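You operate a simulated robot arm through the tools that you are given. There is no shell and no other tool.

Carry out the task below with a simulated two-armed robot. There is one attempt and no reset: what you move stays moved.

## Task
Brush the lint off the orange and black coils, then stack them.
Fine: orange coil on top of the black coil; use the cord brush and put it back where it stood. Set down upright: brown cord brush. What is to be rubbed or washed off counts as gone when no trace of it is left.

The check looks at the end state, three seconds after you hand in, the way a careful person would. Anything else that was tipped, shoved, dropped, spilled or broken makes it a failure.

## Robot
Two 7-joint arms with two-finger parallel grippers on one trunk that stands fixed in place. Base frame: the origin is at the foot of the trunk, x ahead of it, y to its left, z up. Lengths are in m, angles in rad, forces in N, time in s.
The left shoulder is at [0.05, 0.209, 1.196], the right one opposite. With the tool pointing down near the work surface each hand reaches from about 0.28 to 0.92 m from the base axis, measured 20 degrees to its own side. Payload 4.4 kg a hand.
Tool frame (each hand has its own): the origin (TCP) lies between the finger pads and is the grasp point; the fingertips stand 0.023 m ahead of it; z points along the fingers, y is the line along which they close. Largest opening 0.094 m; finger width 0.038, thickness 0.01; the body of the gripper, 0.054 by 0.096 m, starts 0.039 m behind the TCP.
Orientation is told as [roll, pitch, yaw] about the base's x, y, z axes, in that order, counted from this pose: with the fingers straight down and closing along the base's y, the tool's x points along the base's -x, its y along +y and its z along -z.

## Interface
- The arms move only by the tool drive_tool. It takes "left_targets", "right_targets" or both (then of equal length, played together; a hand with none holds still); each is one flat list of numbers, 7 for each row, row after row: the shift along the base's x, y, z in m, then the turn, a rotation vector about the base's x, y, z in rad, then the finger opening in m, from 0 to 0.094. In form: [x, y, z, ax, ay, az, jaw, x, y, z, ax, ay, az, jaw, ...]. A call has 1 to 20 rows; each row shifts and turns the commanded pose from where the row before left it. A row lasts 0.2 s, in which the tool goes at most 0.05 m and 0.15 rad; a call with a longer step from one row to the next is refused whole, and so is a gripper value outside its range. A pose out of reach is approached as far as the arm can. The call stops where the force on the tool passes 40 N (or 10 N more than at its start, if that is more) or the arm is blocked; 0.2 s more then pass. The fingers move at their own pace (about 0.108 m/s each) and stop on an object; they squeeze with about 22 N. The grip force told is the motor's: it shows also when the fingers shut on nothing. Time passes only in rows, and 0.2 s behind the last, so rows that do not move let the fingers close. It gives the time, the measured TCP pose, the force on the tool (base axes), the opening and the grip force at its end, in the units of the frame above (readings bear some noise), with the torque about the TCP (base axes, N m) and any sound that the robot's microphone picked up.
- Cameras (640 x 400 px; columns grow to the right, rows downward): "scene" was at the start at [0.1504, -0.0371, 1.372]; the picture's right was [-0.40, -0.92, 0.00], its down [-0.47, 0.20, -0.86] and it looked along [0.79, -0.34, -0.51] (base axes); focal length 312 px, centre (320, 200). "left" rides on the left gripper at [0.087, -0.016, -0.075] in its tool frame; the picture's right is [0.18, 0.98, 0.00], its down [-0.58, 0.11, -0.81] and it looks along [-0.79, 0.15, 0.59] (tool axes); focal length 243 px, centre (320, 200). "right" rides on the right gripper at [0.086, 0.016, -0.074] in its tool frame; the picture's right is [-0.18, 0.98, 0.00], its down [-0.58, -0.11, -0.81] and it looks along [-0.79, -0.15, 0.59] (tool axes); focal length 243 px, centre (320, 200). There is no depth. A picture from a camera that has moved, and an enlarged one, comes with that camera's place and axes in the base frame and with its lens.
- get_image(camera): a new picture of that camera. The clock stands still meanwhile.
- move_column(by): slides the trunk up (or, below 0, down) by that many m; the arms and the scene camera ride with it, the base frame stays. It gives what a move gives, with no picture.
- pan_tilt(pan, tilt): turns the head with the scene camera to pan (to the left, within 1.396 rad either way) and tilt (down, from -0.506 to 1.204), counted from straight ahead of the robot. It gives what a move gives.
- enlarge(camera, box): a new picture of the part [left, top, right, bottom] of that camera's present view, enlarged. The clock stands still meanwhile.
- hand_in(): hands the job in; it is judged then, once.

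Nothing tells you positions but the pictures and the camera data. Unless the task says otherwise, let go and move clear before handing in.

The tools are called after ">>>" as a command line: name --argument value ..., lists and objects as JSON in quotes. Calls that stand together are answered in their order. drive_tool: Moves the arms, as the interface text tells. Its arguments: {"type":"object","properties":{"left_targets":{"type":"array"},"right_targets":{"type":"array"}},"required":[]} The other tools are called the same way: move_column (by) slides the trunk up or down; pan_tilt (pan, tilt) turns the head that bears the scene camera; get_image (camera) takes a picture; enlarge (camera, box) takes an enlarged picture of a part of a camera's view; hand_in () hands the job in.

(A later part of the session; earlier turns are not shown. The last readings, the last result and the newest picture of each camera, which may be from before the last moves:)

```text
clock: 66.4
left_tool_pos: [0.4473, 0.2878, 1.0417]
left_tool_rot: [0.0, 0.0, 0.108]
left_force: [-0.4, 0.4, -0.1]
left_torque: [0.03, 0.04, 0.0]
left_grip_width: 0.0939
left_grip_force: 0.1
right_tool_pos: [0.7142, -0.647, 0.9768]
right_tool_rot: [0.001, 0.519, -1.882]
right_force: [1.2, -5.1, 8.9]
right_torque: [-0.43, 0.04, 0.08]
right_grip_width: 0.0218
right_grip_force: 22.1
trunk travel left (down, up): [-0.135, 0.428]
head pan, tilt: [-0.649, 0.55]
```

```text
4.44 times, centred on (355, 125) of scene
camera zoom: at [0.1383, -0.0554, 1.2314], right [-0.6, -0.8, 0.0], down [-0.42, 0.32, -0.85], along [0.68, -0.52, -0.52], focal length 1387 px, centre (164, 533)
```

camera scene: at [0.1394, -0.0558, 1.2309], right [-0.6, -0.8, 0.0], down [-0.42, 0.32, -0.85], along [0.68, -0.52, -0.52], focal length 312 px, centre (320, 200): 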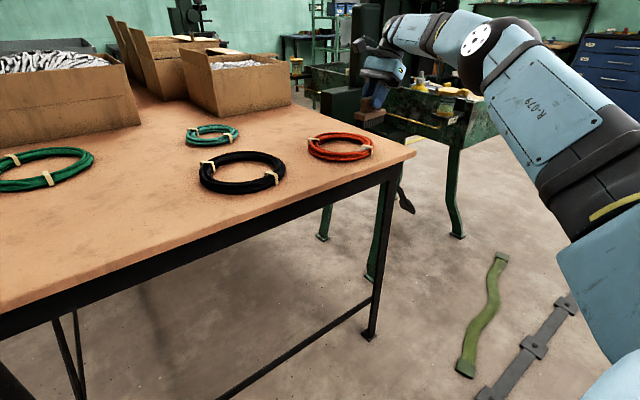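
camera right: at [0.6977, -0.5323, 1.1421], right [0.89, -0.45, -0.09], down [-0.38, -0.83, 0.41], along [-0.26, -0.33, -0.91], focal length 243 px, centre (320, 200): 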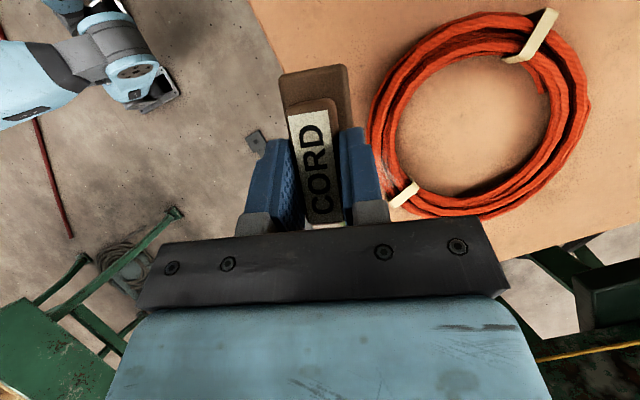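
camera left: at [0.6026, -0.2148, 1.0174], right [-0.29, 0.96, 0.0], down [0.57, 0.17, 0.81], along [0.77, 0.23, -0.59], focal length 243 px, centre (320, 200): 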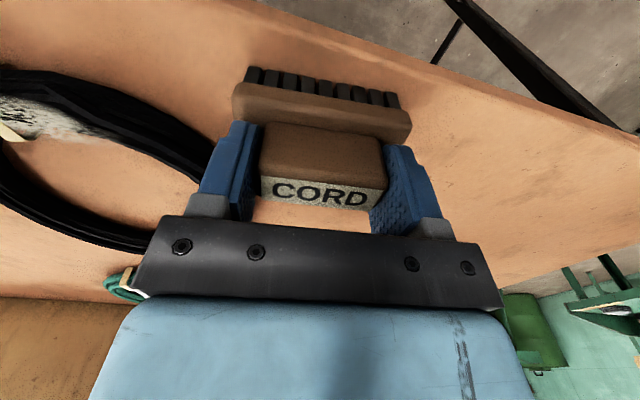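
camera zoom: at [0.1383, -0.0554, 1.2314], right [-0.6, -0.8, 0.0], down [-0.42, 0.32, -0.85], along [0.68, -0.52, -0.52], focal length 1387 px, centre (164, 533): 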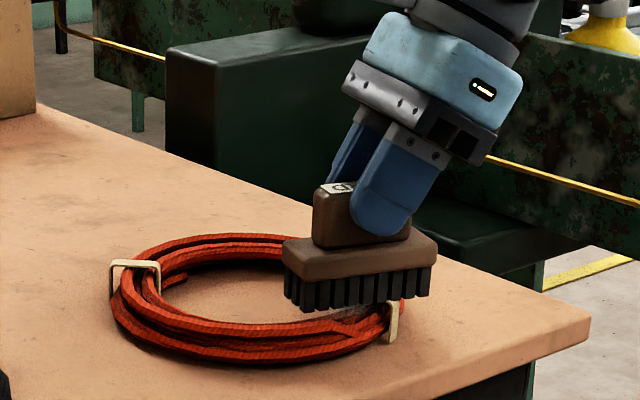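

>>> drive_tool --right_targets '[0.012, 0, 0, 0, 0, 0, 0.01, -0.012, -0.004, 0, 0, 0, 0, 0.01, -0.012, 0, 0, 0, 0, 0, 0.01, 0.012, -0.004, 0, 0, 0, 0, 0.01, 0.012, 0, 0, 0, 0, 0, 0.01, -0.012, 0.004, 0, 0, 0, 0, 0.01, -0.012, 0, 0, 0, 0, 0, 0.01, 0.012, 0.004, 0, 0, 0, 0, 0.01, 0.006, 0.01, 0, 0, 0, 0, 0.01, 0, -0.01, 0, 0, 0, 0, 0.01, 0, -0.01, 0, 0, 0, 0, 0.01, 0, 0.01, 0, 0, 0, 0, 0.01, -0.012, 0.01, 0, 0, 0, 0, 0.01, 0, -0.01, 0, 0, 0, 0, 0.01, 0.006, 0, 0, 0, 0, 0, 0.01]'

>>> drive_tool --right_targets '[0, 0, 0.03, 0, 0, 0, 0.01, -0.02, 0.04, 0.02, 0, 0, 0, 0.01, -0.02, 0.04, 0.01, 0, 0, 0, 0.01]'

>>> enlarge --camera "scene" --box '[295, 80, 415, 170]'

>>> enlarge --camera "scene" --box '[350, 133, 390, 163]'

>>> enlarge --camera "right" --box '[340, 0, 620, 240]'

```text
clock: 69.6
left_tool_pos: [0.4469, 0.2883, 1.0411]
left_tool_rot: [-0.001, 0.001, 0.107]
left_force: [1.2, -0.1, 1.0]
left_torque: [-0.01, 0.0, 0.02]
left_grip_width: 0.0942
left_grip_force: 0.0
right_tool_pos: [0.7117, -0.646, 0.9775]
right_tool_rot: [-0.003, 0.516, -1.884]
right_force: [-5.2, -0.4, 8.5]
right_torque: [-0.13, 0.25, -0.06]
right_grip_width: 0.0217
right_grip_force: 22.8
trunk travel left (down, up): [-0.135, 0.428]
head pan, tilt: [-0.649, 0.55]
```

```text
clock: 70.4
left_tool_pos: [0.4475, 0.2887, 1.0417]
left_tool_rot: [-0.001, 0.001, 0.107]
left_force: [-0.1, -0.6, 0.4]
left_torque: [-0.01, -0.01, 0.01]
left_grip_width: 0.094
left_grip_force: 0.0
right_tool_pos: [0.6733, -0.5656, 1.0385]
right_tool_rot: [0.0, 0.516, -1.884]
right_force: [-0.2, 0.4, -0.2]
right_torque: [-0.03, 0.01, 0.02]
right_grip_width: 0.0221
right_grip_force: 22.5
trunk travel left (down, up): [-0.135, 0.428]
head pan, tilt: [-0.649, 0.55]
```

```text
4.44 times, centred on (355, 125) of scene
camera zoom: at [0.1387, -0.0553, 1.231], right [-0.6, -0.8, 0.0], down [-0.42, 0.32, -0.85], along [0.68, -0.52, -0.52], focal length 1387 px, centre (164, 533)
```

zoom: 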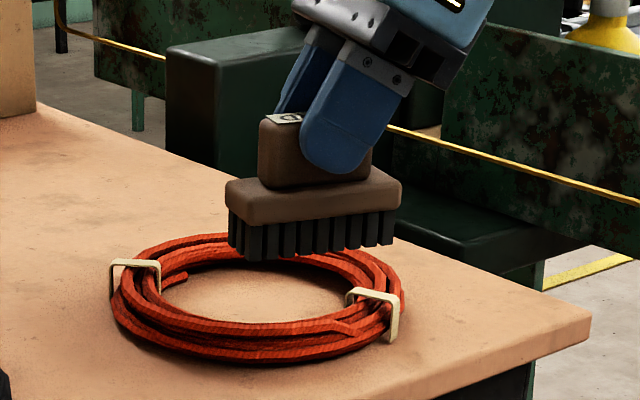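

```text
13.33 times, centred on (370, 148) of scene
camera zoom: at [0.1387, -0.0553, 1.231], right [-0.6, -0.8, 0.0], down [-0.42, 0.32, -0.85], along [0.68, -0.52, -0.52], focal length 4162 px, centre (-347, 893)
```

zoom: 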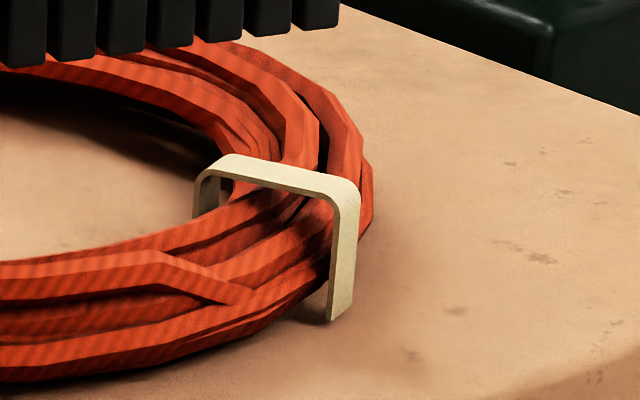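

```text
1.67 times, centred on (480, 120) of right
camera zoom: at [0.7005, -0.5349, 1.1461], right [0.89, -0.45, -0.09], down [-0.38, -0.83, 0.41], along [-0.26, -0.33, -0.91], focal length 404 px, centre (53, 333)
```

zoom: 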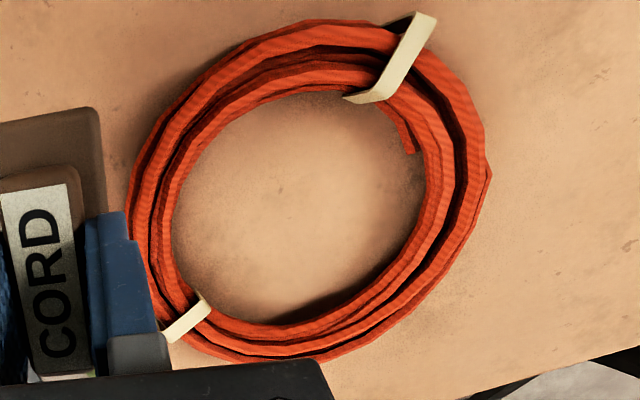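

The orange coil is clean too. I'll bring the brush back to the handover spot, looking at the black coil on the way.

>>> drive_tool --right_targets '[0.0, 0.0411, 0.004, 0, 0, 0.0467, 0.01, 0.0, 0.0411, 0.004, 0, 0, 0.0467, 0.01, 0.0, 0.0411, 0.004, 0, 0, 0.0467, 0.01, 0.0, 0.0411, 0.004, 0, 0, 0.0467, 0.01, 0.0, 0.0411, 0.004, 0, 0, 0.0467, 0.01, 0.0, 0.0411, 0.004, 0, 0, 0.0467, 0.01, 0.0, 0.0411, 0, 0, 0, 0.0467, 0.01, 0.0, 0.0411, 0, 0, 0, 0.0467, 0.01, 0.0, 0, 0, 0, 0, 0.0467, 0.01]'

>>> get_image --camera "right"

>>> enlarge --camera "right" --box '[340, 60, 640, 250]'

```text
clock: 72.4
left_tool_pos: [0.4478, 0.2873, 1.0421]
left_tool_rot: [0.0, 0.001, 0.106]
left_force: [-1.0, 0.4, -0.2]
left_torque: [-0.01, -0.01, 0.0]
left_grip_width: 0.094
left_grip_force: 0.0
right_tool_pos: [0.6717, -0.2373, 1.0612]
right_tool_rot: [-0.002, 0.517, -1.461]
right_force: [-0.6, 0.1, -2.0]
right_torque: [0.0, 0.0, -0.02]
right_grip_width: 0.0218
right_grip_force: 22.4
trunk travel left (down, up): [-0.135, 0.428]
head pan, tilt: [-0.649, 0.55]
```

```text
taken
camera right: at [0.6842, -0.1965, 1.168], right [0.99, -0.05, -0.09], down [-0.01, -0.91, 0.41], along [-0.1, -0.41, -0.91], focal length 243 px, centre (320, 200)
```

right: 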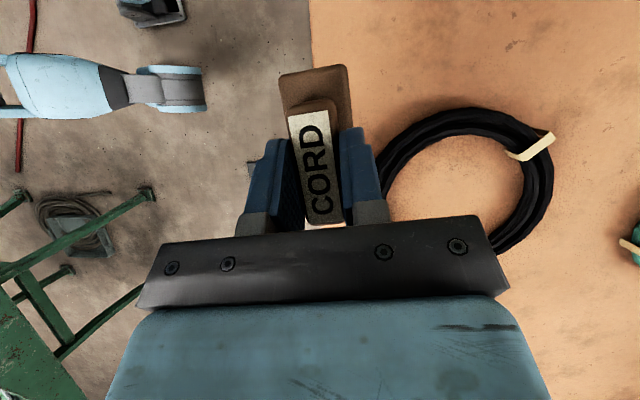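

```text
2.11 times, centred on (490, 155) of right
camera zoom: at [0.6842, -0.1965, 1.168], right [0.99, -0.05, -0.09], down [-0.01, -0.91, 0.41], along [-0.1, -0.41, -0.91], focal length 511 px, centre (-38, 295)
```

zoom: 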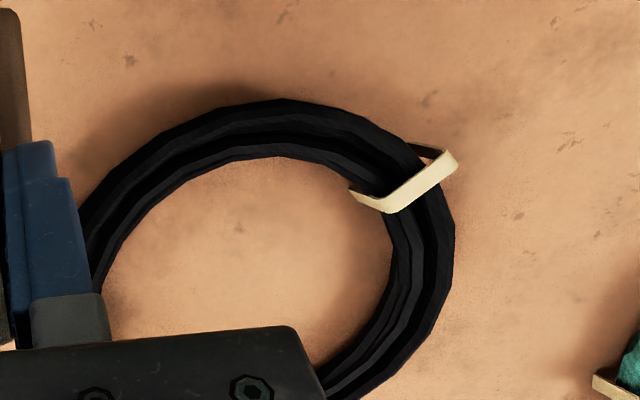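

>>> drive_tool --right_targets '[0.016, 0.042, 0, 0, 0, 0, 0.01, 0, 0, -0.04, 0, 0, 0, 0.01, 0, 0, -0.04, 0, 0, 0, 0.01, 0, 0, -0.025, 0, 0, 0, 0.01, 0, 0, -0.005, 0, 0, 0, 0.01, 0, 0, 0, 0, 0, 0, 0.01]'

>>> pan_tilt --pan -0.3 --tilt 0.55

>>> enlarge --camera "scene" --box '[260, 110, 400, 230]'

```text
clock: 73.8
left_tool_pos: [0.4474, 0.2884, 1.042]
left_tool_rot: [0.0, 0.0, 0.107]
left_force: [-0.5, 0.1, -0.8]
left_torque: [-0.02, -0.04, 0.0]
left_grip_width: 0.094
left_grip_force: 0.0
right_tool_pos: [0.6866, -0.1964, 0.9502]
right_tool_rot: [-0.002, 0.517, -1.462]
right_force: [0.3, 0.0, -1.8]
right_torque: [-0.02, 0.0, 0.0]
right_grip_width: 0.0219
right_grip_force: 22.0
trunk travel left (down, up): [-0.135, 0.428]
head pan, tilt: [-0.649, 0.55]
```

```text
clock: 74.7
left_tool_pos: [0.4476, 0.2885, 1.0424]
left_tool_rot: [0.0, 0.0, 0.107]
left_force: [0.1, 0.0, 0.8]
left_torque: [0.01, -0.03, 0.03]
left_grip_width: 0.0941
left_grip_force: 0.0
right_tool_pos: [0.6871, -0.1952, 0.9501]
right_tool_rot: [-0.003, 0.516, -1.462]
right_force: [0.4, 0.2, -1.3]
right_torque: [0.0, -0.01, 0.01]
right_grip_width: 0.0216
right_grip_force: 22.3
trunk travel left (down, up): [-0.135, 0.428]
head pan, tilt: [-0.3, 0.55]
```

```text
3.33 times, centred on (330, 170) of scene
camera zoom: at [0.1535, -0.0282, 1.2309], right [-0.3, -0.96, 0.0], down [-0.5, 0.15, -0.85], along [0.81, -0.25, -0.52], focal length 1040 px, centre (287, 300)
```

zoom: 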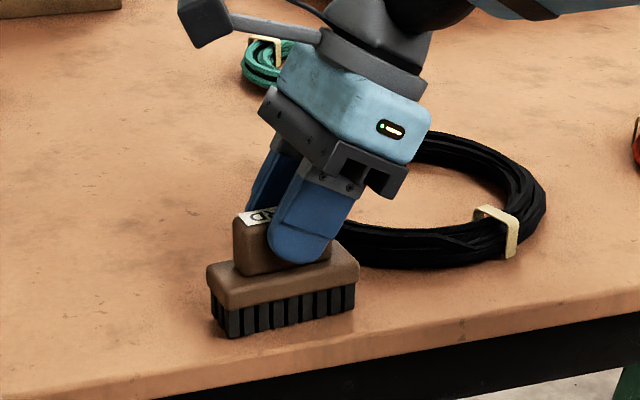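

>>> drive_tool --right_targets '[0, 0, -0.0025, 0, 0, 0, 0.01, 0, 0, 0, 0, 0, 0, 0.01]'

```text
clock: 75.3
left_tool_pos: [0.4476, 0.287, 1.0426]
left_tool_rot: [0.0, 0.0, 0.106]
left_force: [0.6, -0.7, -1.0]
left_torque: [-0.01, -0.01, 0.01]
left_grip_width: 0.0942
left_grip_force: 0.2
right_tool_pos: [0.6882, -0.1957, 0.9483]
right_tool_rot: [0.0, 0.517, -1.463]
right_force: [-0.3, -0.6, 2.3]
right_torque: [0.07, -0.03, 0.0]
right_grip_width: 0.0218
right_grip_force: 22.4
trunk travel left (down, up): [-0.135, 0.428]
head pan, tilt: [-0.3, 0.55]
```

The brush is down. I'll release it, rise, and use the open right gripper's camera to inspect the black coil from above.

>>> drive_tool --right_targets '[0, 0, 0.001, 0, 0, 0, 0.04, 0, 0, 0, 0, 0, 0, 0.07, 0, 0, 0, 0, 0, 0, 0.094, 0, 0, 0, 0, 0, 0, 0.094, 0, -0.01, 0.03, 0, 0, 0, 0.094, 0, -0.01, 0.04, 0, 0, 0, 0.094, 0, -0.01, 0.04, 0, 0, 0, 0.094, 0.01, -0.04, 0, 0, 0, 0, 0.094, 0.01, -0.04, 0, 0, 0, 0, 0.094, 0.01, -0.03, 0, 0, 0, 0, 0.094]'

>>> get_image --camera "right"

>>> get_image --camera "scene"

```text
clock: 77.5
left_tool_pos: [0.4468, 0.287, 1.0419]
left_tool_rot: [0.001, -0.001, 0.106]
left_force: [0.3, 0.0, 1.0]
left_torque: [-0.01, 0.01, -0.01]
left_grip_width: 0.094
left_grip_force: 0.1
right_tool_pos: [0.7208, -0.3344, 1.0587]
right_tool_rot: [-0.004, 0.52, -1.462]
right_force: [0.8, -0.8, 0.6]
right_torque: [0.02, 0.03, 0.02]
right_grip_width: 0.0939
right_grip_force: 0.1
trunk travel left (down, up): [-0.135, 0.428]
head pan, tilt: [-0.3, 0.55]
```

```text
taken
camera right: at [0.7336, -0.2939, 1.1667], right [0.99, -0.05, -0.09], down [-0.01, -0.91, 0.41], along [-0.11, -0.41, -0.91], focal length 243 px, centre (320, 200)
```

right: 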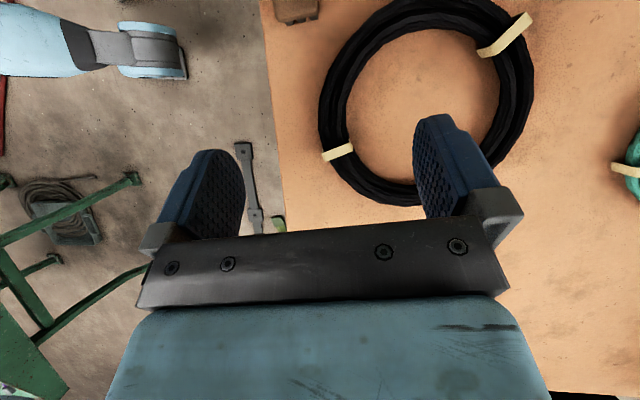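

```text
taken
camera scene: at [0.1536, -0.0285, 1.2309], right [-0.3, -0.96, 0.0], down [-0.5, 0.15, -0.85], along [0.81, -0.25, -0.52], focal length 312 px, centre (320, 200)
```

scene: 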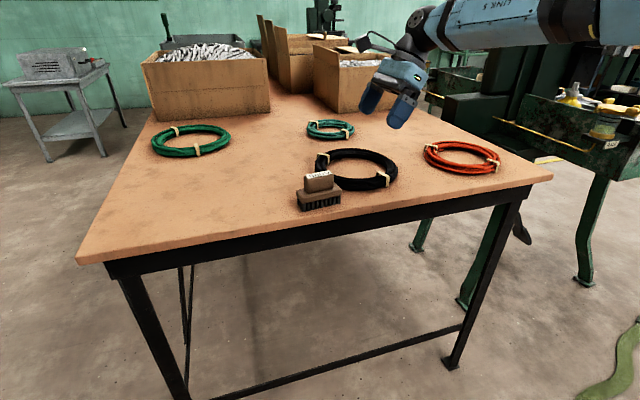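

>>> enlarge --camera "right" --box '[310, 90, 420, 210]'

>>> enlarge --camera "scene" --box '[280, 140, 400, 220]'

```text
3.33 times, centred on (365, 150) of right
camera zoom: at [0.7336, -0.2939, 1.1667], right [0.99, -0.05, -0.09], down [-0.01, -0.91, 0.41], along [-0.11, -0.41, -0.91], focal length 809 px, centre (170, 367)
```

zoom: 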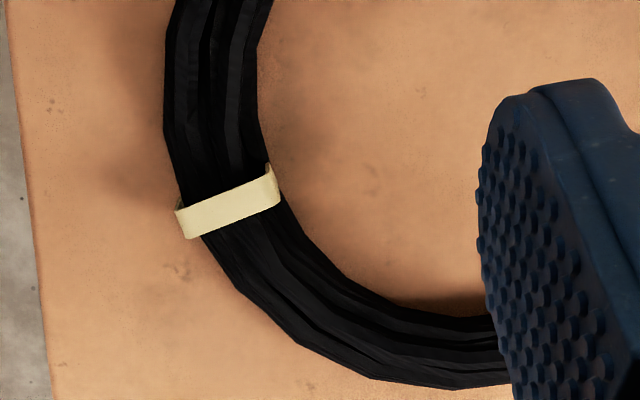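

```text
5.00 times, centred on (340, 180) of scene
camera zoom: at [0.1536, -0.0285, 1.2309], right [-0.3, -0.96, 0.0], down [-0.5, 0.15, -0.85], along [0.81, -0.25, -0.52], focal length 1561 px, centre (220, 300)
```

zoom: 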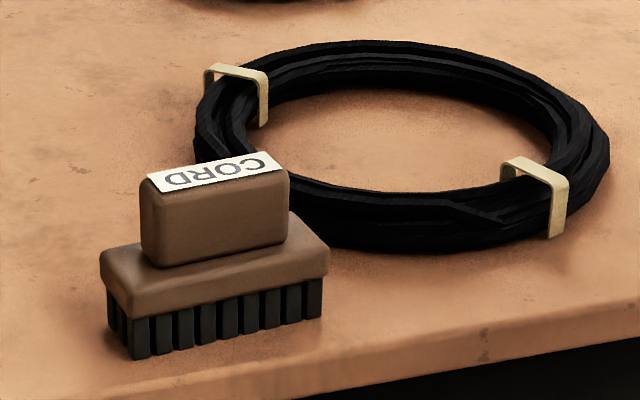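

The black coil is clean. I'll move the right hand over to inspect the orange coil, out of the left arm's way.

>>> drive_tool --right_targets '[-0.004, -0.045, 0.003, 0, 0, 0, 0.094, -0.004, -0.045, 0.003, 0, 0, 0, 0.094, -0.004, -0.045, 0.003, 0, 0, 0, 0.094, -0.004, -0.045, 0.003, 0, 0, 0, 0.094, -0.004, -0.045, 0, 0, 0, 0, 0.094, 0, -0.045, 0, 0, 0, 0, 0.094]'

>>> get_image --camera "right"

>>> enlarge --camera "right" --box '[270, 60, 470, 220]'

```text
clock: 78.9
left_tool_pos: [0.4484, 0.2882, 1.0416]
left_tool_rot: [-0.002, 0.001, 0.108]
left_force: [0.1, 0.1, -0.2]
left_torque: [0.0, -0.02, 0.0]
left_grip_width: 0.094
left_grip_force: 0.1
right_tool_pos: [0.7015, -0.6098, 1.0704]
right_tool_rot: [0.0, 0.518, -1.46]
right_force: [0.0, -0.7, 0.1]
right_torque: [-0.02, -0.04, -0.03]
right_grip_width: 0.0942
right_grip_force: 0.1
trunk travel left (down, up): [-0.135, 0.428]
head pan, tilt: [-0.3, 0.55]
```

```text
taken
camera right: at [0.7146, -0.5703, 1.1767], right [0.99, -0.05, -0.09], down [-0.01, -0.91, 0.41], along [-0.11, -0.41, -0.91], focal length 243 px, centre (320, 200)
```

right: 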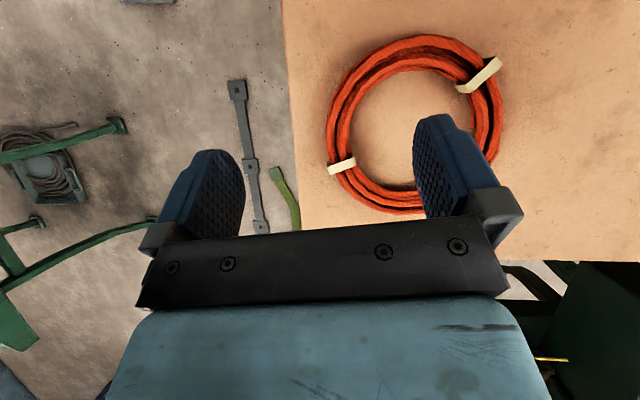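

```text
2.50 times, centred on (370, 140) of right
camera zoom: at [0.7146, -0.5703, 1.1767], right [0.99, -0.05, -0.09], down [-0.01, -0.91, 0.41], along [-0.11, -0.41, -0.91], focal length 606 px, centre (195, 350)
```

zoom: 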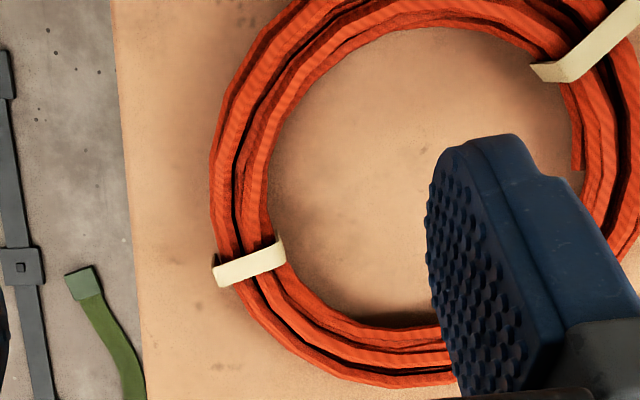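

Both coils are clean. Now I'll bring the left hand back over the brush to return it to its original spot.

>>> drive_tool --left_targets '[0.0188, -0.0397, 0.003, 0, 0, 0, 0.094, 0.0188, -0.0397, 0.003, 0, 0, 0, 0.094, 0.0188, -0.0397, 0.003, 0, 0, 0, 0.094, 0.0188, -0.0397, 0.003, 0, 0, 0, 0.094, 0.0188, -0.0397, 0, 0, 0, 0, 0.094, 0.0188, -0.0397, 0, 0, 0, 0, 0.094, 0.0188, -0.0397, 0, 0, 0, 0, 0.094, 0.0188, -0.0397, 0, 0, 0, 0, 0.094, 0.0188, -0.0397, 0, 0, 0, 0, 0.094, 0.0188, -0.0397, 0, 0, 0, 0, 0.094, 0.0188, -0.0397, 0, 0, 0, 0, 0.094, 0.0188, -0.0397, 0, 0, 0, 0, 0.094]'

>>> get_image --camera "left"

>>> get_image --camera "scene"

```text
clock: 81.5
left_tool_pos: [0.6714, -0.1887, 1.0562]
left_tool_rot: [0.002, 0.0, 0.108]
left_force: [1.0, 0.0, 0.6]
left_torque: [0.01, 0.01, 0.0]
left_grip_width: 0.0939
left_grip_force: 0.1
right_tool_pos: [0.7014, -0.6117, 1.0686]
right_tool_rot: [-0.002, 0.519, -1.462]
right_force: [-0.5, -0.9, -0.7]
right_torque: [0.0, -0.01, -0.01]
right_grip_width: 0.0941
right_grip_force: 0.1
trunk travel left (down, up): [-0.135, 0.428]
head pan, tilt: [-0.3, 0.55]
```

```text
taken
camera left: at [0.5866, -0.2152, 1.132], right [-0.29, 0.96, 0.0], down [0.57, 0.17, 0.81], along [0.77, 0.23, -0.59], focal length 243 px, centre (320, 200)
```

left: 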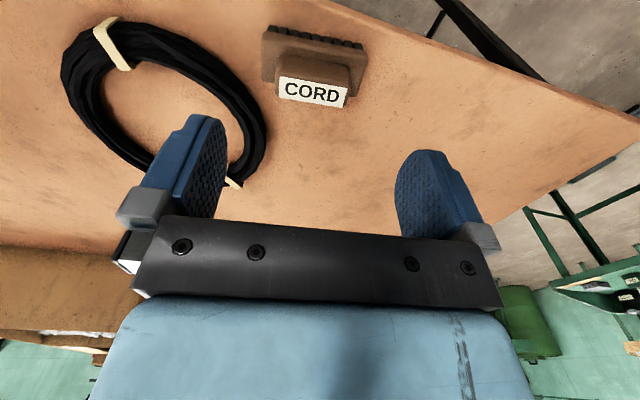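

```text
taken
camera scene: at [0.1531, -0.0292, 1.231], right [-0.3, -0.96, 0.0], down [-0.5, 0.16, -0.85], along [0.81, -0.25, -0.52], focal length 312 px, centre (320, 200)
```

scene: 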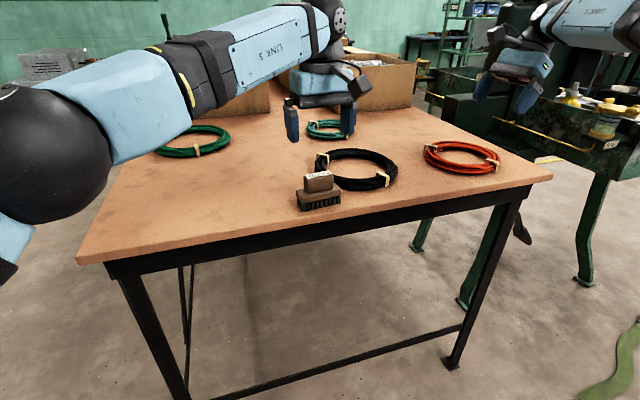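

>>> enlarge --camera "left" --box '[240, 10, 390, 110]'

```text
4.00 times, centred on (315, 60) of left
camera zoom: at [0.5866, -0.2152, 1.132], right [-0.29, 0.96, 0.0], down [0.57, 0.17, 0.81], along [0.77, 0.23, -0.59], focal length 970 px, centre (340, 760)
```

zoom: 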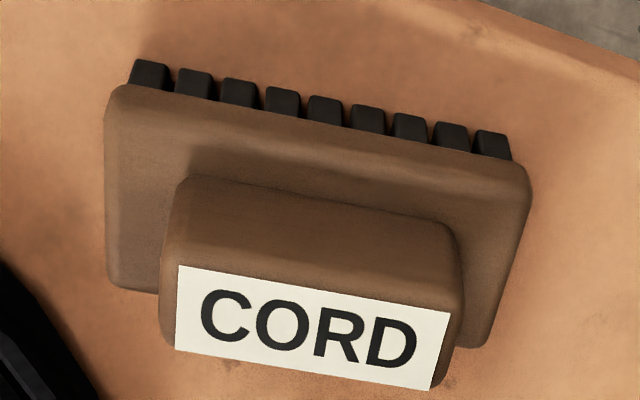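

The brush reads at (0.690, -0.190). I'll descend and grip it with the left hand.

>>> drive_tool --left_targets '[0.0186, -0.0013, -0.02, 0, 0, 0.006, 0.094, 0, 0, -0.04, 0, 0, 0, 0.094, 0, 0, -0.035, 0, 0, 0, 0.094, 0, 0, -0.019, 0, 0, 0, 0.094, 0, 0, 0, 0, 0, 0, 0.094]'

>>> get_image --camera "left"

>>> enlarge --camera "scene" --box '[260, 90, 400, 220]'

```text
clock: 82.7
left_tool_pos: [0.6916, -0.1898, 0.9399]
left_tool_rot: [0.0, 0.001, 0.113]
left_force: [0.6, 0.4, -0.3]
left_torque: [-0.02, 0.01, -0.03]
left_grip_width: 0.0941
left_grip_force: 0.0
right_tool_pos: [0.702, -0.6099, 1.0695]
right_tool_rot: [-0.002, 0.517, -1.461]
right_force: [0.1, 0.9, -0.9]
right_torque: [0.01, 0.01, 0.05]
right_grip_width: 0.094
right_grip_force: 0.1
trunk travel left (down, up): [-0.135, 0.428]
head pan, tilt: [-0.3, 0.55]
```

```text
taken
camera left: at [0.6084, -0.216, 1.0166], right [-0.29, 0.96, 0.0], down [0.57, 0.17, 0.81], along [0.77, 0.24, -0.59], focal length 243 px, centre (320, 200)
```

left: 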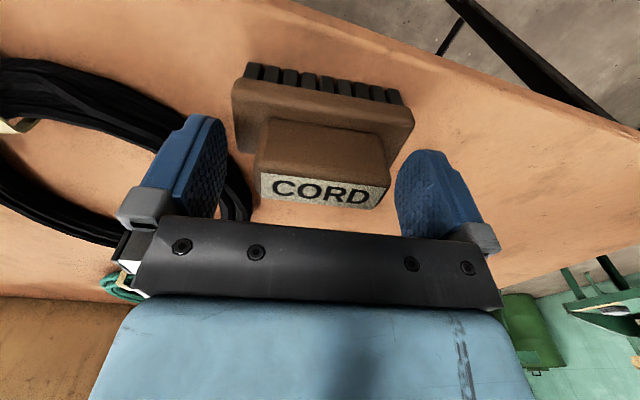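

```text
3.08 times, centred on (330, 155) of scene
camera zoom: at [0.1532, -0.0282, 1.231], right [-0.3, -0.96, 0.0], down [-0.5, 0.15, -0.85], along [0.81, -0.25, -0.52], focal length 960 px, centre (289, 338)
```

zoom: 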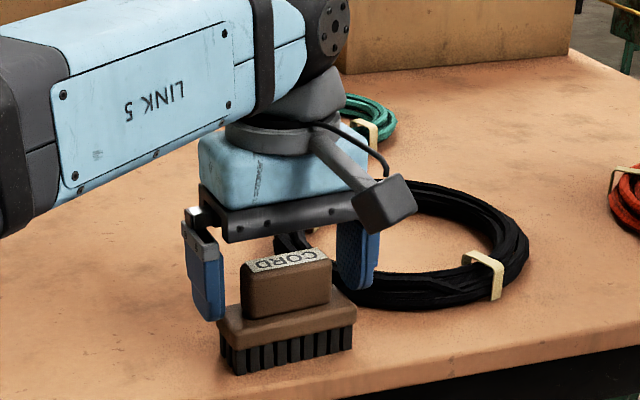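

>>> drive_tool --left_targets '[0, 0.003, 0.002, 0, 0, 0, 0.094, 0, 0, 0, 0, 0, 0, 0.07, 0, 0, 0, 0, 0, 0, 0.05, 0, 0, 0, 0, 0, 0, 0.04, 0, 0, 0, 0, 0, 0, 0.04]'

>>> get_image --camera "left"

```text
clock: 83.9
left_tool_pos: [0.6921, -0.185, 0.9417]
left_tool_rot: [0.001, 0.0, 0.113]
left_force: [-1.0, -1.3, 0.5]
left_torque: [0.03, 0.03, 0.0]
left_grip_width: 0.0598
left_grip_force: 22.0
right_tool_pos: [0.7021, -0.6094, 1.0694]
right_tool_rot: [-0.001, 0.516, -1.462]
right_force: [0.5, 0.3, -0.1]
right_torque: [0.0, 0.0, -0.01]
right_grip_width: 0.0943
right_grip_force: 0.1
trunk travel left (down, up): [-0.135, 0.428]
head pan, tilt: [-0.3, 0.55]
```

```text
taken
camera left: at [0.6086, -0.2127, 1.0189], right [-0.29, 0.96, 0.0], down [0.57, 0.17, 0.81], along [0.77, 0.24, -0.59], focal length 243 px, centre (320, 200)
```

left: 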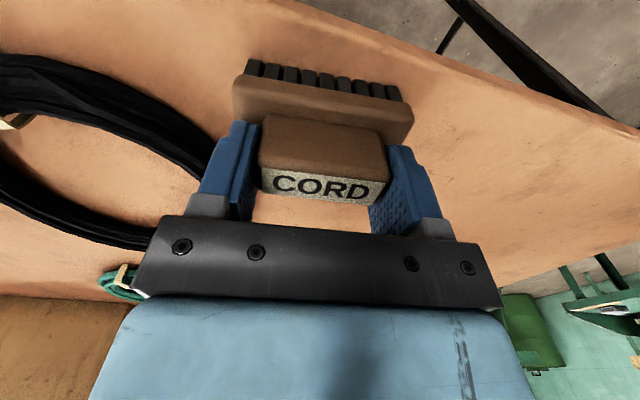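

Gripped. I'll carry the brush back to its original position at (0.754, -0.027).

>>> drive_tool --left_targets '[0, 0, 0.025, 0, 0, 0, 0.04, 0, 0, 0.025, 0, 0, 0, 0.04, 0.0156, 0.0397, 0, 0, 0, -0.0015, 0.04, 0.0156, 0.0397, 0, 0, 0, -0.0015, 0.04, 0.0156, 0.0397, 0, 0, 0, -0.0015, 0.04, 0.0156, 0.0397, 0, 0, 0, -0.0015, 0.04, 0, 0, -0.025, 0, 0, 0, 0.04, 0, 0, -0.02, 0, 0, 0, 0.04, 0, 0, 0, 0, 0, 0, 0.04]'

>>> enlarge --camera "scene" --box '[180, 110, 310, 210]'

```text
clock: 85.9
left_tool_pos: [0.7526, -0.0279, 0.9457]
left_tool_rot: [0.0, 0.0, 0.107]
left_force: [-0.2, -0.1, -1.4]
left_torque: [0.01, 0.0, -0.01]
left_grip_width: 0.0595
left_grip_force: 22.1
right_tool_pos: [0.7016, -0.6094, 1.0701]
right_tool_rot: [-0.003, 0.517, -1.461]
right_force: [0.2, 0.3, -0.6]
right_torque: [-0.01, 0.05, -0.01]
right_grip_width: 0.094
right_grip_force: 0.0
trunk travel left (down, up): [-0.135, 0.428]
head pan, tilt: [-0.3, 0.55]
```

```text
4.00 times, centred on (245, 160) of scene
camera zoom: at [0.1535, -0.0282, 1.231], right [-0.3, -0.96, 0.0], down [-0.5, 0.15, -0.85], along [0.81, -0.25, -0.52], focal length 1248 px, centre (620, 360)
```

zoom: 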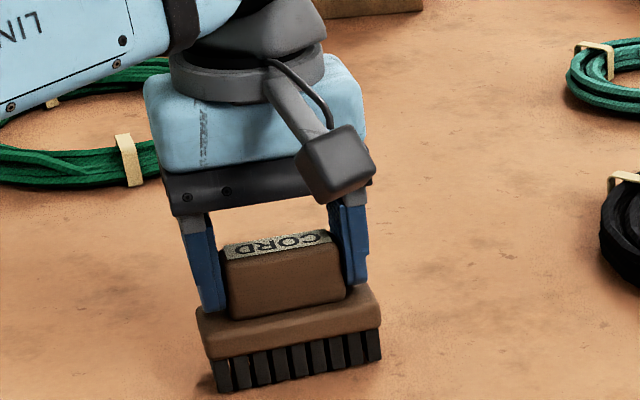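

>>> drive_tool --left_targets '[0.0015, 0.0005, -0.002, 0, 0, 0, 0.04, 0, 0, -0.0015, 0, 0, 0, 0.04, 0, 0, 0, 0, 0, 0, 0.04]'

```text
clock: 86.7
left_tool_pos: [0.7554, -0.0284, 0.9423]
left_tool_rot: [-0.001, 0.002, 0.105]
left_force: [0.8, 0.1, 0.8]
left_torque: [0.02, 0.02, 0.01]
left_grip_width: 0.0598
left_grip_force: 21.7
right_tool_pos: [0.7014, -0.6095, 1.0704]
right_tool_rot: [-0.001, 0.517, -1.462]
right_force: [-0.8, 0.1, -0.2]
right_torque: [-0.01, -0.01, 0.01]
right_grip_width: 0.0938
right_grip_force: 0.0
trunk travel left (down, up): [-0.135, 0.428]
head pan, tilt: [-0.3, 0.55]
```

>>> drive_tool --left_targets '[0, 0, 0, 0, 0, 0, 0.06, 0, 0, 0, 0, 0, 0, 0.08, 0, 0, 0, 0, 0, 0, 0.094, 0, 0, 0, 0, 0, 0, 0.094, 0, 0, 0.04, 0, 0, 0, 0.094, 0, 0, 0.04, 0, 0, 0, 0.094, 0, 0, 0.03, 0, 0, 0, 0.094, -0.0305, 0.0318, 0, 0, 0, 0, 0.094, -0.0305, 0.0318, 0, 0, 0, 0, 0.094, -0.0305, 0.0318, 0, 0, 0, 0, 0.094, -0.0305, 0.0318, 0, 0, 0, 0, 0.094, -0.0305, 0.0318, 0, 0, 0, 0, 0.094, -0.0305, 0.0318, 0, 0, 0, 0, 0.094, -0.0305, 0.0318, 0, 0, 0, 0, 0.094, -0.0305, 0.0318, 0, 0, 0, 0, 0.094, -0.0305, 0.0318, 0, 0, 0, 0, 0.094, -0.0305, 0.0318, 0, 0, 0, 0, 0.094]'

>>> get_image --camera "scene"

>>> enlarge --camera "scene" --box '[180, 140, 310, 230]'

```text
clock: 90.3
left_tool_pos: [0.4492, 0.2926, 1.0527]
left_tool_rot: [0.0, -0.002, 0.107]
left_force: [-0.5, -0.7, -0.1]
left_torque: [0.01, 0.01, 0.02]
left_grip_width: 0.094
left_grip_force: 0.1
right_tool_pos: [0.7001, -0.6097, 1.0714]
right_tool_rot: [-0.001, 0.516, -1.46]
right_force: [-0.5, -0.2, 0.2]
right_torque: [-0.01, -0.03, 0.01]
right_grip_width: 0.0941
right_grip_force: 0.0
trunk travel left (down, up): [-0.135, 0.428]
head pan, tilt: [-0.3, 0.55]
```

```text
taken
camera scene: at [0.1525, -0.0276, 1.2312], right [-0.3, -0.96, 0.0], down [-0.5, 0.15, -0.85], along [0.81, -0.25, -0.52], focal length 312 px, centre (320, 200)
```

scene: 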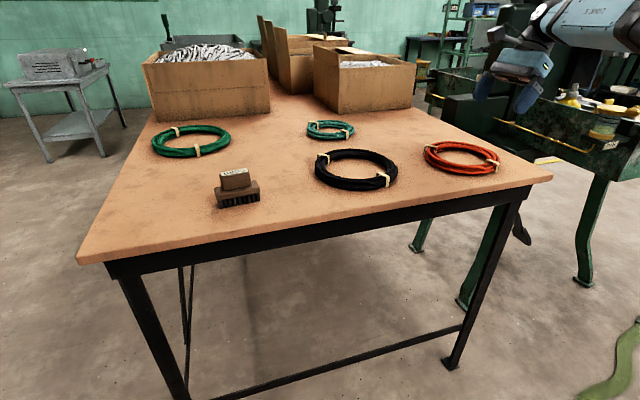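

```text
4.44 times, centred on (245, 185) of scene
camera zoom: at [0.1525, -0.0276, 1.2312], right [-0.3, -0.96, 0.0], down [-0.5, 0.15, -0.85], along [0.81, -0.25, -0.52], focal length 1387 px, centre (653, 267)
```

zoom: 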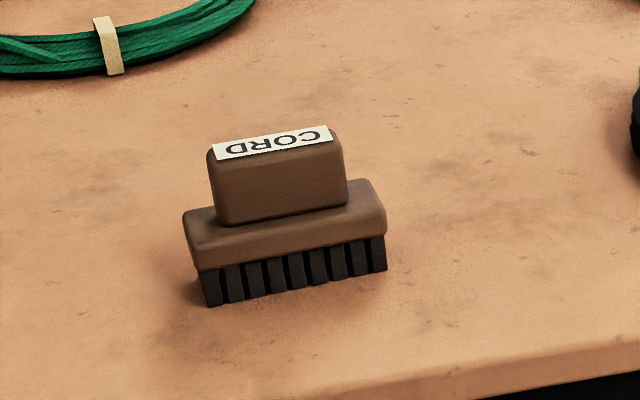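

The brush is back in place, standing upright. Now I'll straighten the right hand and align it over the near side of the orange coil.

>>> drive_tool --right_targets '[0, 0, 0, -0.1285, -0.0138, 0, 0.094, 0, 0, 0, -0.1285, -0.0138, 0, 0.094, 0, 0, 0, -0.1285, -0.0138, 0, 0.094, 0, 0, 0, -0.1285, -0.0138, 0, 0.094, 0.003, 0.002, 0, 0, 0, -0.129, 0.094, 0.003, 0.002, 0, 0, 0, -0.129, 0.094, 0.003, 0.004, 0, 0, 0, -0.129, 0.094, 0, 0, 0, 0, 0, 0, 0.094]'

>>> get_image --camera "right"

>>> enlarge --camera "scene" --box '[400, 50, 560, 190]'

```text
clock: 92.1
left_tool_pos: [0.4511, 0.2912, 1.0526]
left_tool_rot: [-0.001, 0.0, 0.107]
left_force: [-1.1, -0.1, -0.2]
left_torque: [0.03, 0.0, 0.0]
left_grip_width: 0.0942
left_grip_force: 0.0
right_tool_pos: [0.7076, -0.5992, 1.0693]
right_tool_rot: [-0.002, 0.002, -1.849]
right_force: [-0.8, 0.9, -0.7]
right_torque: [0.03, -0.04, -0.03]
right_grip_width: 0.0943
right_grip_force: 0.1
trunk travel left (down, up): [-0.135, 0.428]
head pan, tilt: [-0.3, 0.55]
```

```text
taken
camera right: at [0.7475, -0.5199, 1.1453], right [0.89, -0.45, 0.0], down [-0.26, -0.53, 0.81], along [-0.36, -0.72, -0.59], focal length 243 px, centre (320, 200)
```

right: 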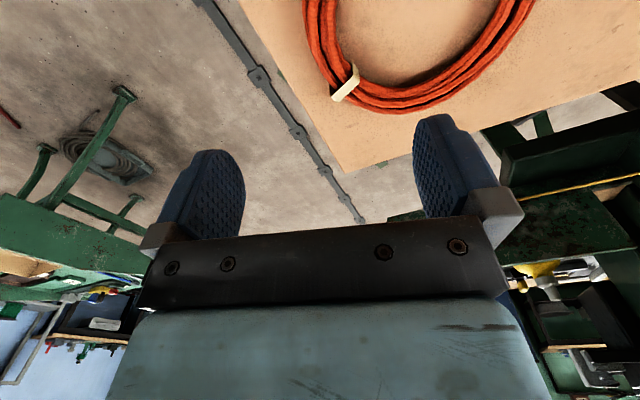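

```text
2.86 times, centred on (480, 120) of scene
camera zoom: at [0.1534, -0.0281, 1.231], right [-0.3, -0.96, 0.0], down [-0.5, 0.15, -0.85], along [0.81, -0.25, -0.52], focal length 892 px, centre (-137, 429)
```

zoom: 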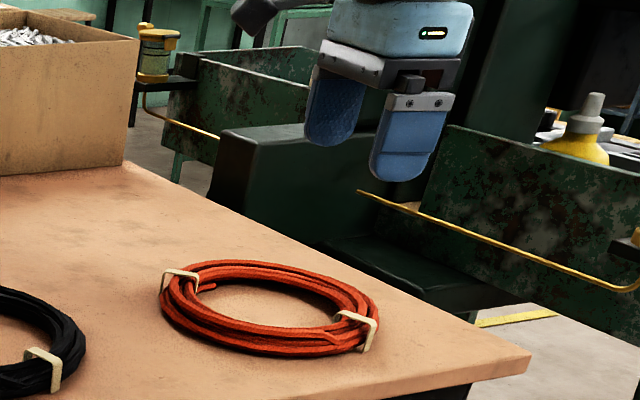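

>>> drive_tool --right_targets '[0.002, -0.002, -0.037, 0, 0, 0, 0.094, 0, 0, -0.037, 0, 0, 0, 0.094, 0, 0, -0.035, 0, 0, 0, 0.094, 0, 0, 0, 0, 0, 0, 0.094]'

>>> get_image --camera "right"

>>> enlarge --camera "scene" --box '[400, 70, 540, 190]'

```text
clock: 93.1
left_tool_pos: [0.4512, 0.2925, 1.0534]
left_tool_rot: [0.0, 0.0, 0.108]
left_force: [0.1, -0.4, -0.3]
left_torque: [0.01, 0.01, 0.0]
left_grip_width: 0.0937
left_grip_force: 0.0
right_tool_pos: [0.71, -0.602, 0.9607]
right_tool_rot: [-0.003, 0.001, -1.848]
right_force: [1.4, -0.2, 0.5]
right_torque: [-0.02, 0.03, -0.01]
right_grip_width: 0.094
right_grip_force: 0.0
trunk travel left (down, up): [-0.135, 0.428]
head pan, tilt: [-0.3, 0.55]
```

```text
taken
camera right: at [0.7491, -0.5236, 1.0351], right [0.89, -0.45, 0.0], down [-0.26, -0.53, 0.81], along [-0.36, -0.72, -0.59], focal length 243 px, centre (320, 200)
```

right: 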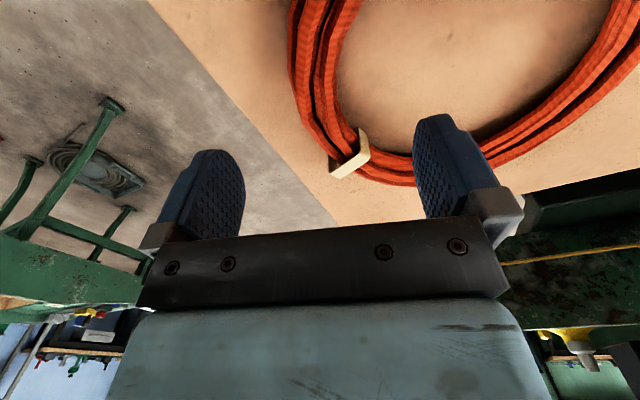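

```text
3.33 times, centred on (470, 130) of scene
camera zoom: at [0.153, -0.0276, 1.2311], right [-0.3, -0.96, 0.0], down [-0.5, 0.15, -0.85], along [0.81, -0.25, -0.52], focal length 1040 px, centre (-180, 433)
```

zoom: 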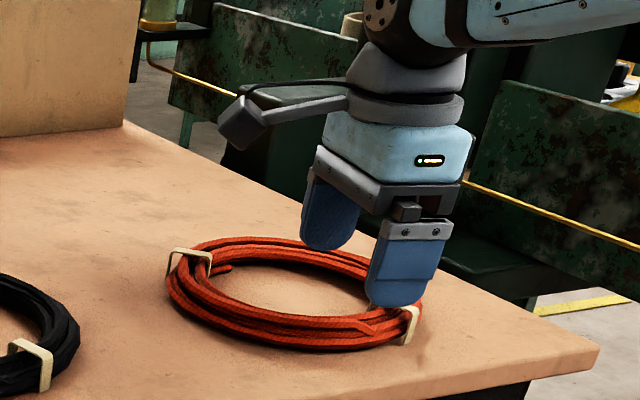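

The fingers straddle the tube well clear of the band. I'll descend and close on the coil.

>>> drive_tool --right_targets '[0, 0, -0.03, 0, 0, 0, 0.094, 0, 0, -0.02, 0, 0, 0, 0.094, 0, 0, -0.006, 0, 0, 0, 0.094, 0, 0, 0, 0, 0, 0, 0.06, 0, 0, 0, 0, 0, 0, 0.04, 0, 0, 0, 0, 0, 0, 0.02, 0, 0, 0, 0, 0, 0, 0.005, 0, 0, 0, 0, 0, 0, 0.005]'

>>> get_image --camera "right"

>>> enlarge --camera "scene" --box '[400, 70, 540, 190]'

```text
clock: 94.9
left_tool_pos: [0.4512, 0.2918, 1.0522]
left_tool_rot: [0.002, 0.0, 0.107]
left_force: [-0.2, 0.3, 0.3]
left_torque: [-0.01, 0.03, -0.02]
left_grip_width: 0.0943
left_grip_force: 0.1
right_tool_pos: [0.7087, -0.602, 0.905]
right_tool_rot: [-0.003, 0.001, -1.848]
right_force: [1.2, 1.6, 0.4]
right_torque: [-0.08, -0.33, 0.3]
right_grip_width: 0.0399
right_grip_force: 21.5
trunk travel left (down, up): [-0.135, 0.428]
head pan, tilt: [-0.3, 0.55]
```

```text
taken
camera right: at [0.7485, -0.5237, 0.9795], right [0.89, -0.45, 0.0], down [-0.26, -0.53, 0.81], along [-0.36, -0.72, -0.59], focal length 243 px, centre (320, 200)
```

right: 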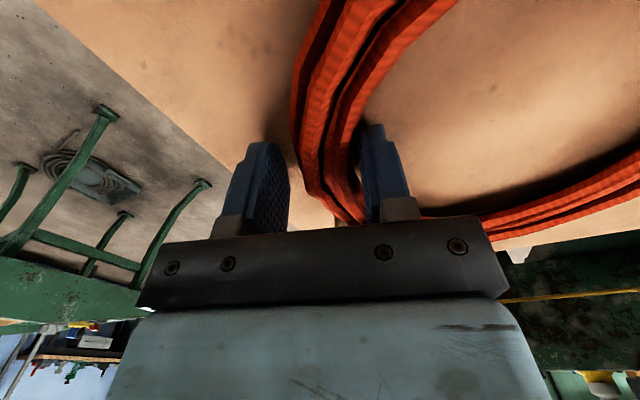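

```text
3.33 times, centred on (470, 130) of scene
camera zoom: at [0.1534, -0.0279, 1.231], right [-0.3, -0.96, 0.0], down [-0.5, 0.15, -0.85], along [0.81, -0.25, -0.52], focal length 1040 px, centre (-180, 433)
```

zoom: 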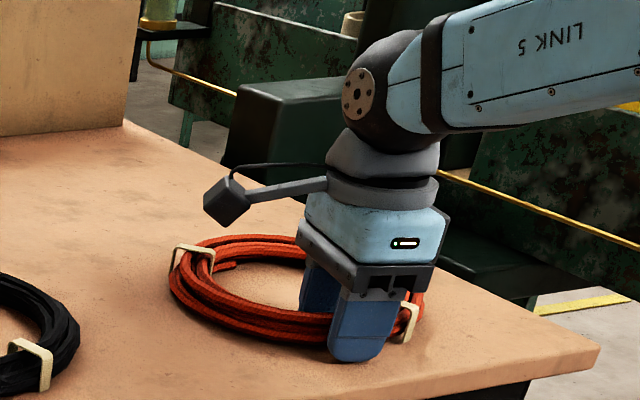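

>>> drive_tool --right_targets '[0, 0, 0, 0, 0, 0, 0.0, 0, 0, 0, 0, 0, 0, 0.0, 0, 0, 0, 0, 0, 0, 0.0]'

>>> enlarge --camera "right" --box '[200, 80, 460, 240]'

```text
clock: 95.7
left_tool_pos: [0.4507, 0.2918, 1.0515]
left_tool_rot: [-0.001, -0.001, 0.106]
left_force: [-0.5, 0.8, 0.5]
left_torque: [-0.02, -0.01, 0.04]
left_grip_width: 0.0941
left_grip_force: 0.0
right_tool_pos: [0.7075, -0.6036, 0.9047]
right_tool_rot: [-0.004, 0.0, -1.848]
right_force: [0.7, 1.0, -0.2]
right_torque: [-0.06, -0.37, 0.3]
right_grip_width: 0.04
right_grip_force: 22.0
trunk travel left (down, up): [-0.135, 0.428]
head pan, tilt: [-0.3, 0.55]
```

```text
2.46 times, centred on (330, 160) of right
camera zoom: at [0.7485, -0.5238, 0.9794], right [0.89, -0.45, 0.0], down [-0.26, -0.53, 0.81], along [-0.36, -0.72, -0.59], focal length 597 px, centre (295, 298)
```

zoom: 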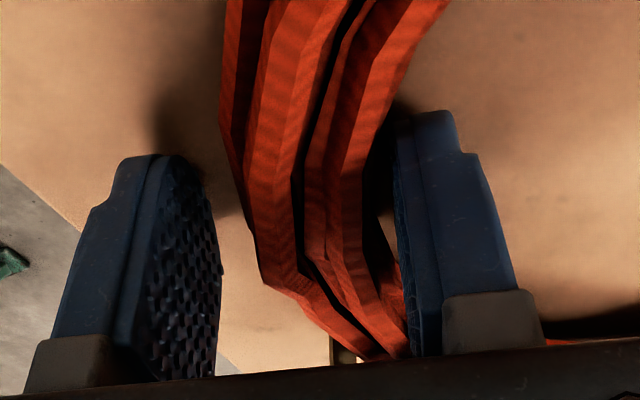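

The grip reads steady at 40 mm, though the fingers look slightly off-square to the tube. I'll lift a little to test the hold.

>>> drive_tool --right_targets '[0, 0, 0.005, 0, 0, 0, 0.0, 0, 0, 0.01, 0, 0, 0, 0.0, 0, 0, 0, 0, 0, 0, 0.0]'

>>> enlarge --camera "scene" --box '[400, 70, 540, 190]'

>>> get_image --camera "right"

```text
clock: 96.5
left_tool_pos: [0.4518, 0.2916, 1.0528]
left_tool_rot: [0.001, 0.0, 0.107]
left_force: [-1.0, -0.6, -0.3]
left_torque: [0.03, 0.0, 0.01]
left_grip_width: 0.0939
left_grip_force: 0.0
right_tool_pos: [0.7099, -0.6012, 0.9194]
right_tool_rot: [-0.003, 0.002, -1.849]
right_force: [0.1, -1.1, -3.9]
right_torque: [0.11, 0.21, 0.02]
right_grip_width: 0.04
right_grip_force: 22.1
trunk travel left (down, up): [-0.135, 0.428]
head pan, tilt: [-0.3, 0.55]
```

```text
3.33 times, centred on (470, 130) of scene
camera zoom: at [0.1538, -0.0285, 1.2309], right [-0.3, -0.96, 0.0], down [-0.5, 0.15, -0.85], along [0.81, -0.25, -0.52], focal length 1040 px, centre (-180, 433)
```

zoom: 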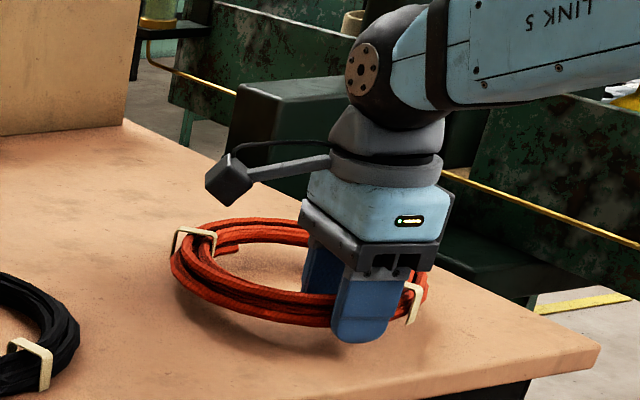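

```text
taken
camera right: at [0.7492, -0.5225, 0.9941], right [0.89, -0.45, 0.0], down [-0.26, -0.53, 0.81], along [-0.36, -0.72, -0.59], focal length 243 px, centre (320, 200)
```

right: 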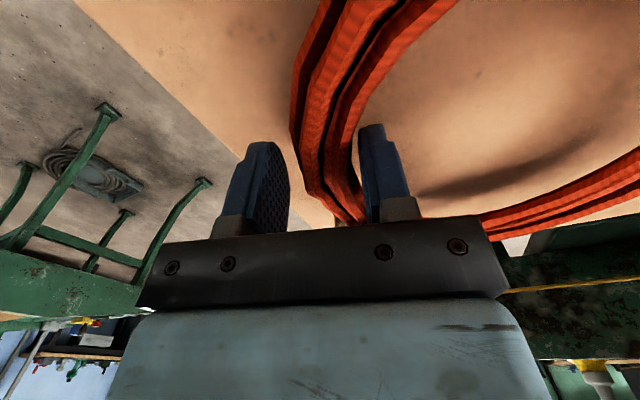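

The coil lifts level and firm (about 0.4 kg). I'll raise it and carry it over the black coil, turning it slightly so the bands don't sit on each other.

>>> drive_tool --right_targets '[0, 0, 0.035, 0, 0, 0, 0.0, 0, 0, 0.035, 0, 0, 0, 0.0, 0.002, 0.0383, 0, 0, 0, 0.057, 0.0, 0.002, 0.0383, 0, 0, 0, 0.057, 0.0, 0.002, 0.0383, 0, 0, 0, 0.057, 0.0, 0.002, 0.0383, 0, 0, 0, 0.057, 0.0, 0.002, 0.0383, 0, 0, 0, 0.057, 0.0, 0.002, 0.0383, 0, 0, 0, 0.057, 0.0, 0.002, 0.0383, 0, 0, 0, 0.057, 0.0, 0, 0, 0, 0, 0, 0, 0]'

>>> get_image --camera "scene"

>>> enlarge --camera "scene" --box '[280, 80, 440, 200]'

>>> get_image --camera "right"

```text
clock: 98.7
left_tool_pos: [0.4501, 0.2929, 1.053]
left_tool_rot: [0.0, -0.001, 0.106]
left_force: [-0.3, -0.3, -0.6]
left_torque: [0.0, 0.0, -0.01]
left_grip_width: 0.0942
left_grip_force: 0.1
right_tool_pos: [0.7214, -0.3335, 0.9924]
right_tool_rot: [-0.003, -0.001, -1.449]
right_force: [0.4, 0.8, -1.8]
right_torque: [-0.02, 0.24, 0.04]
right_grip_width: 0.0397
right_grip_force: 22.0
trunk travel left (down, up): [-0.135, 0.428]
head pan, tilt: [-0.3, 0.55]
```

```text
taken
camera scene: at [0.1536, -0.0283, 1.231], right [-0.3, -0.96, 0.0], down [-0.5, 0.15, -0.85], along [0.81, -0.25, -0.52], focal length 312 px, centre (320, 200)
```

scene: 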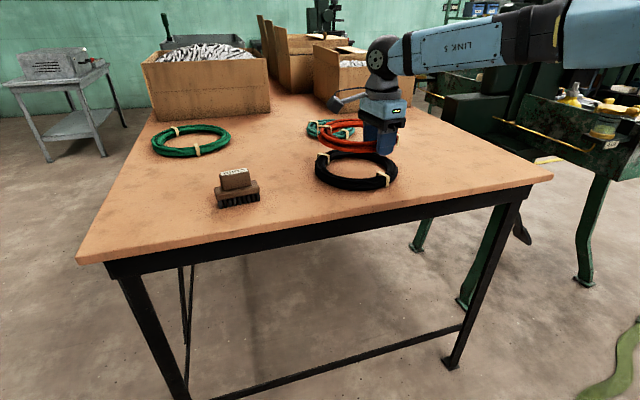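

```text
3.33 times, centred on (360, 140) of scene
camera zoom: at [0.1536, -0.0283, 1.231], right [-0.3, -0.96, 0.0], down [-0.5, 0.15, -0.85], along [0.81, -0.25, -0.52], focal length 1040 px, centre (187, 400)
```

zoom: 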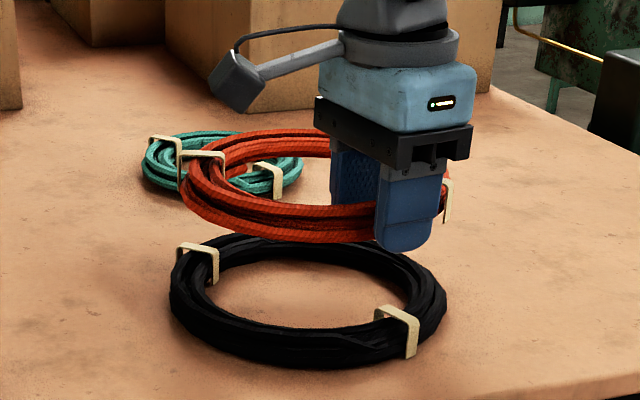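

```text
taken
camera right: at [0.7275, -0.2449, 1.0673], right [1.0, -0.06, 0.0], down [-0.03, -0.59, 0.81], along [-0.05, -0.8, -0.59], focal length 243 px, centre (320, 200)
```

right: 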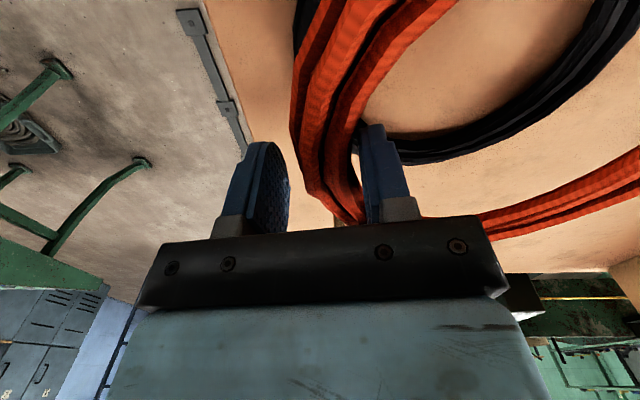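

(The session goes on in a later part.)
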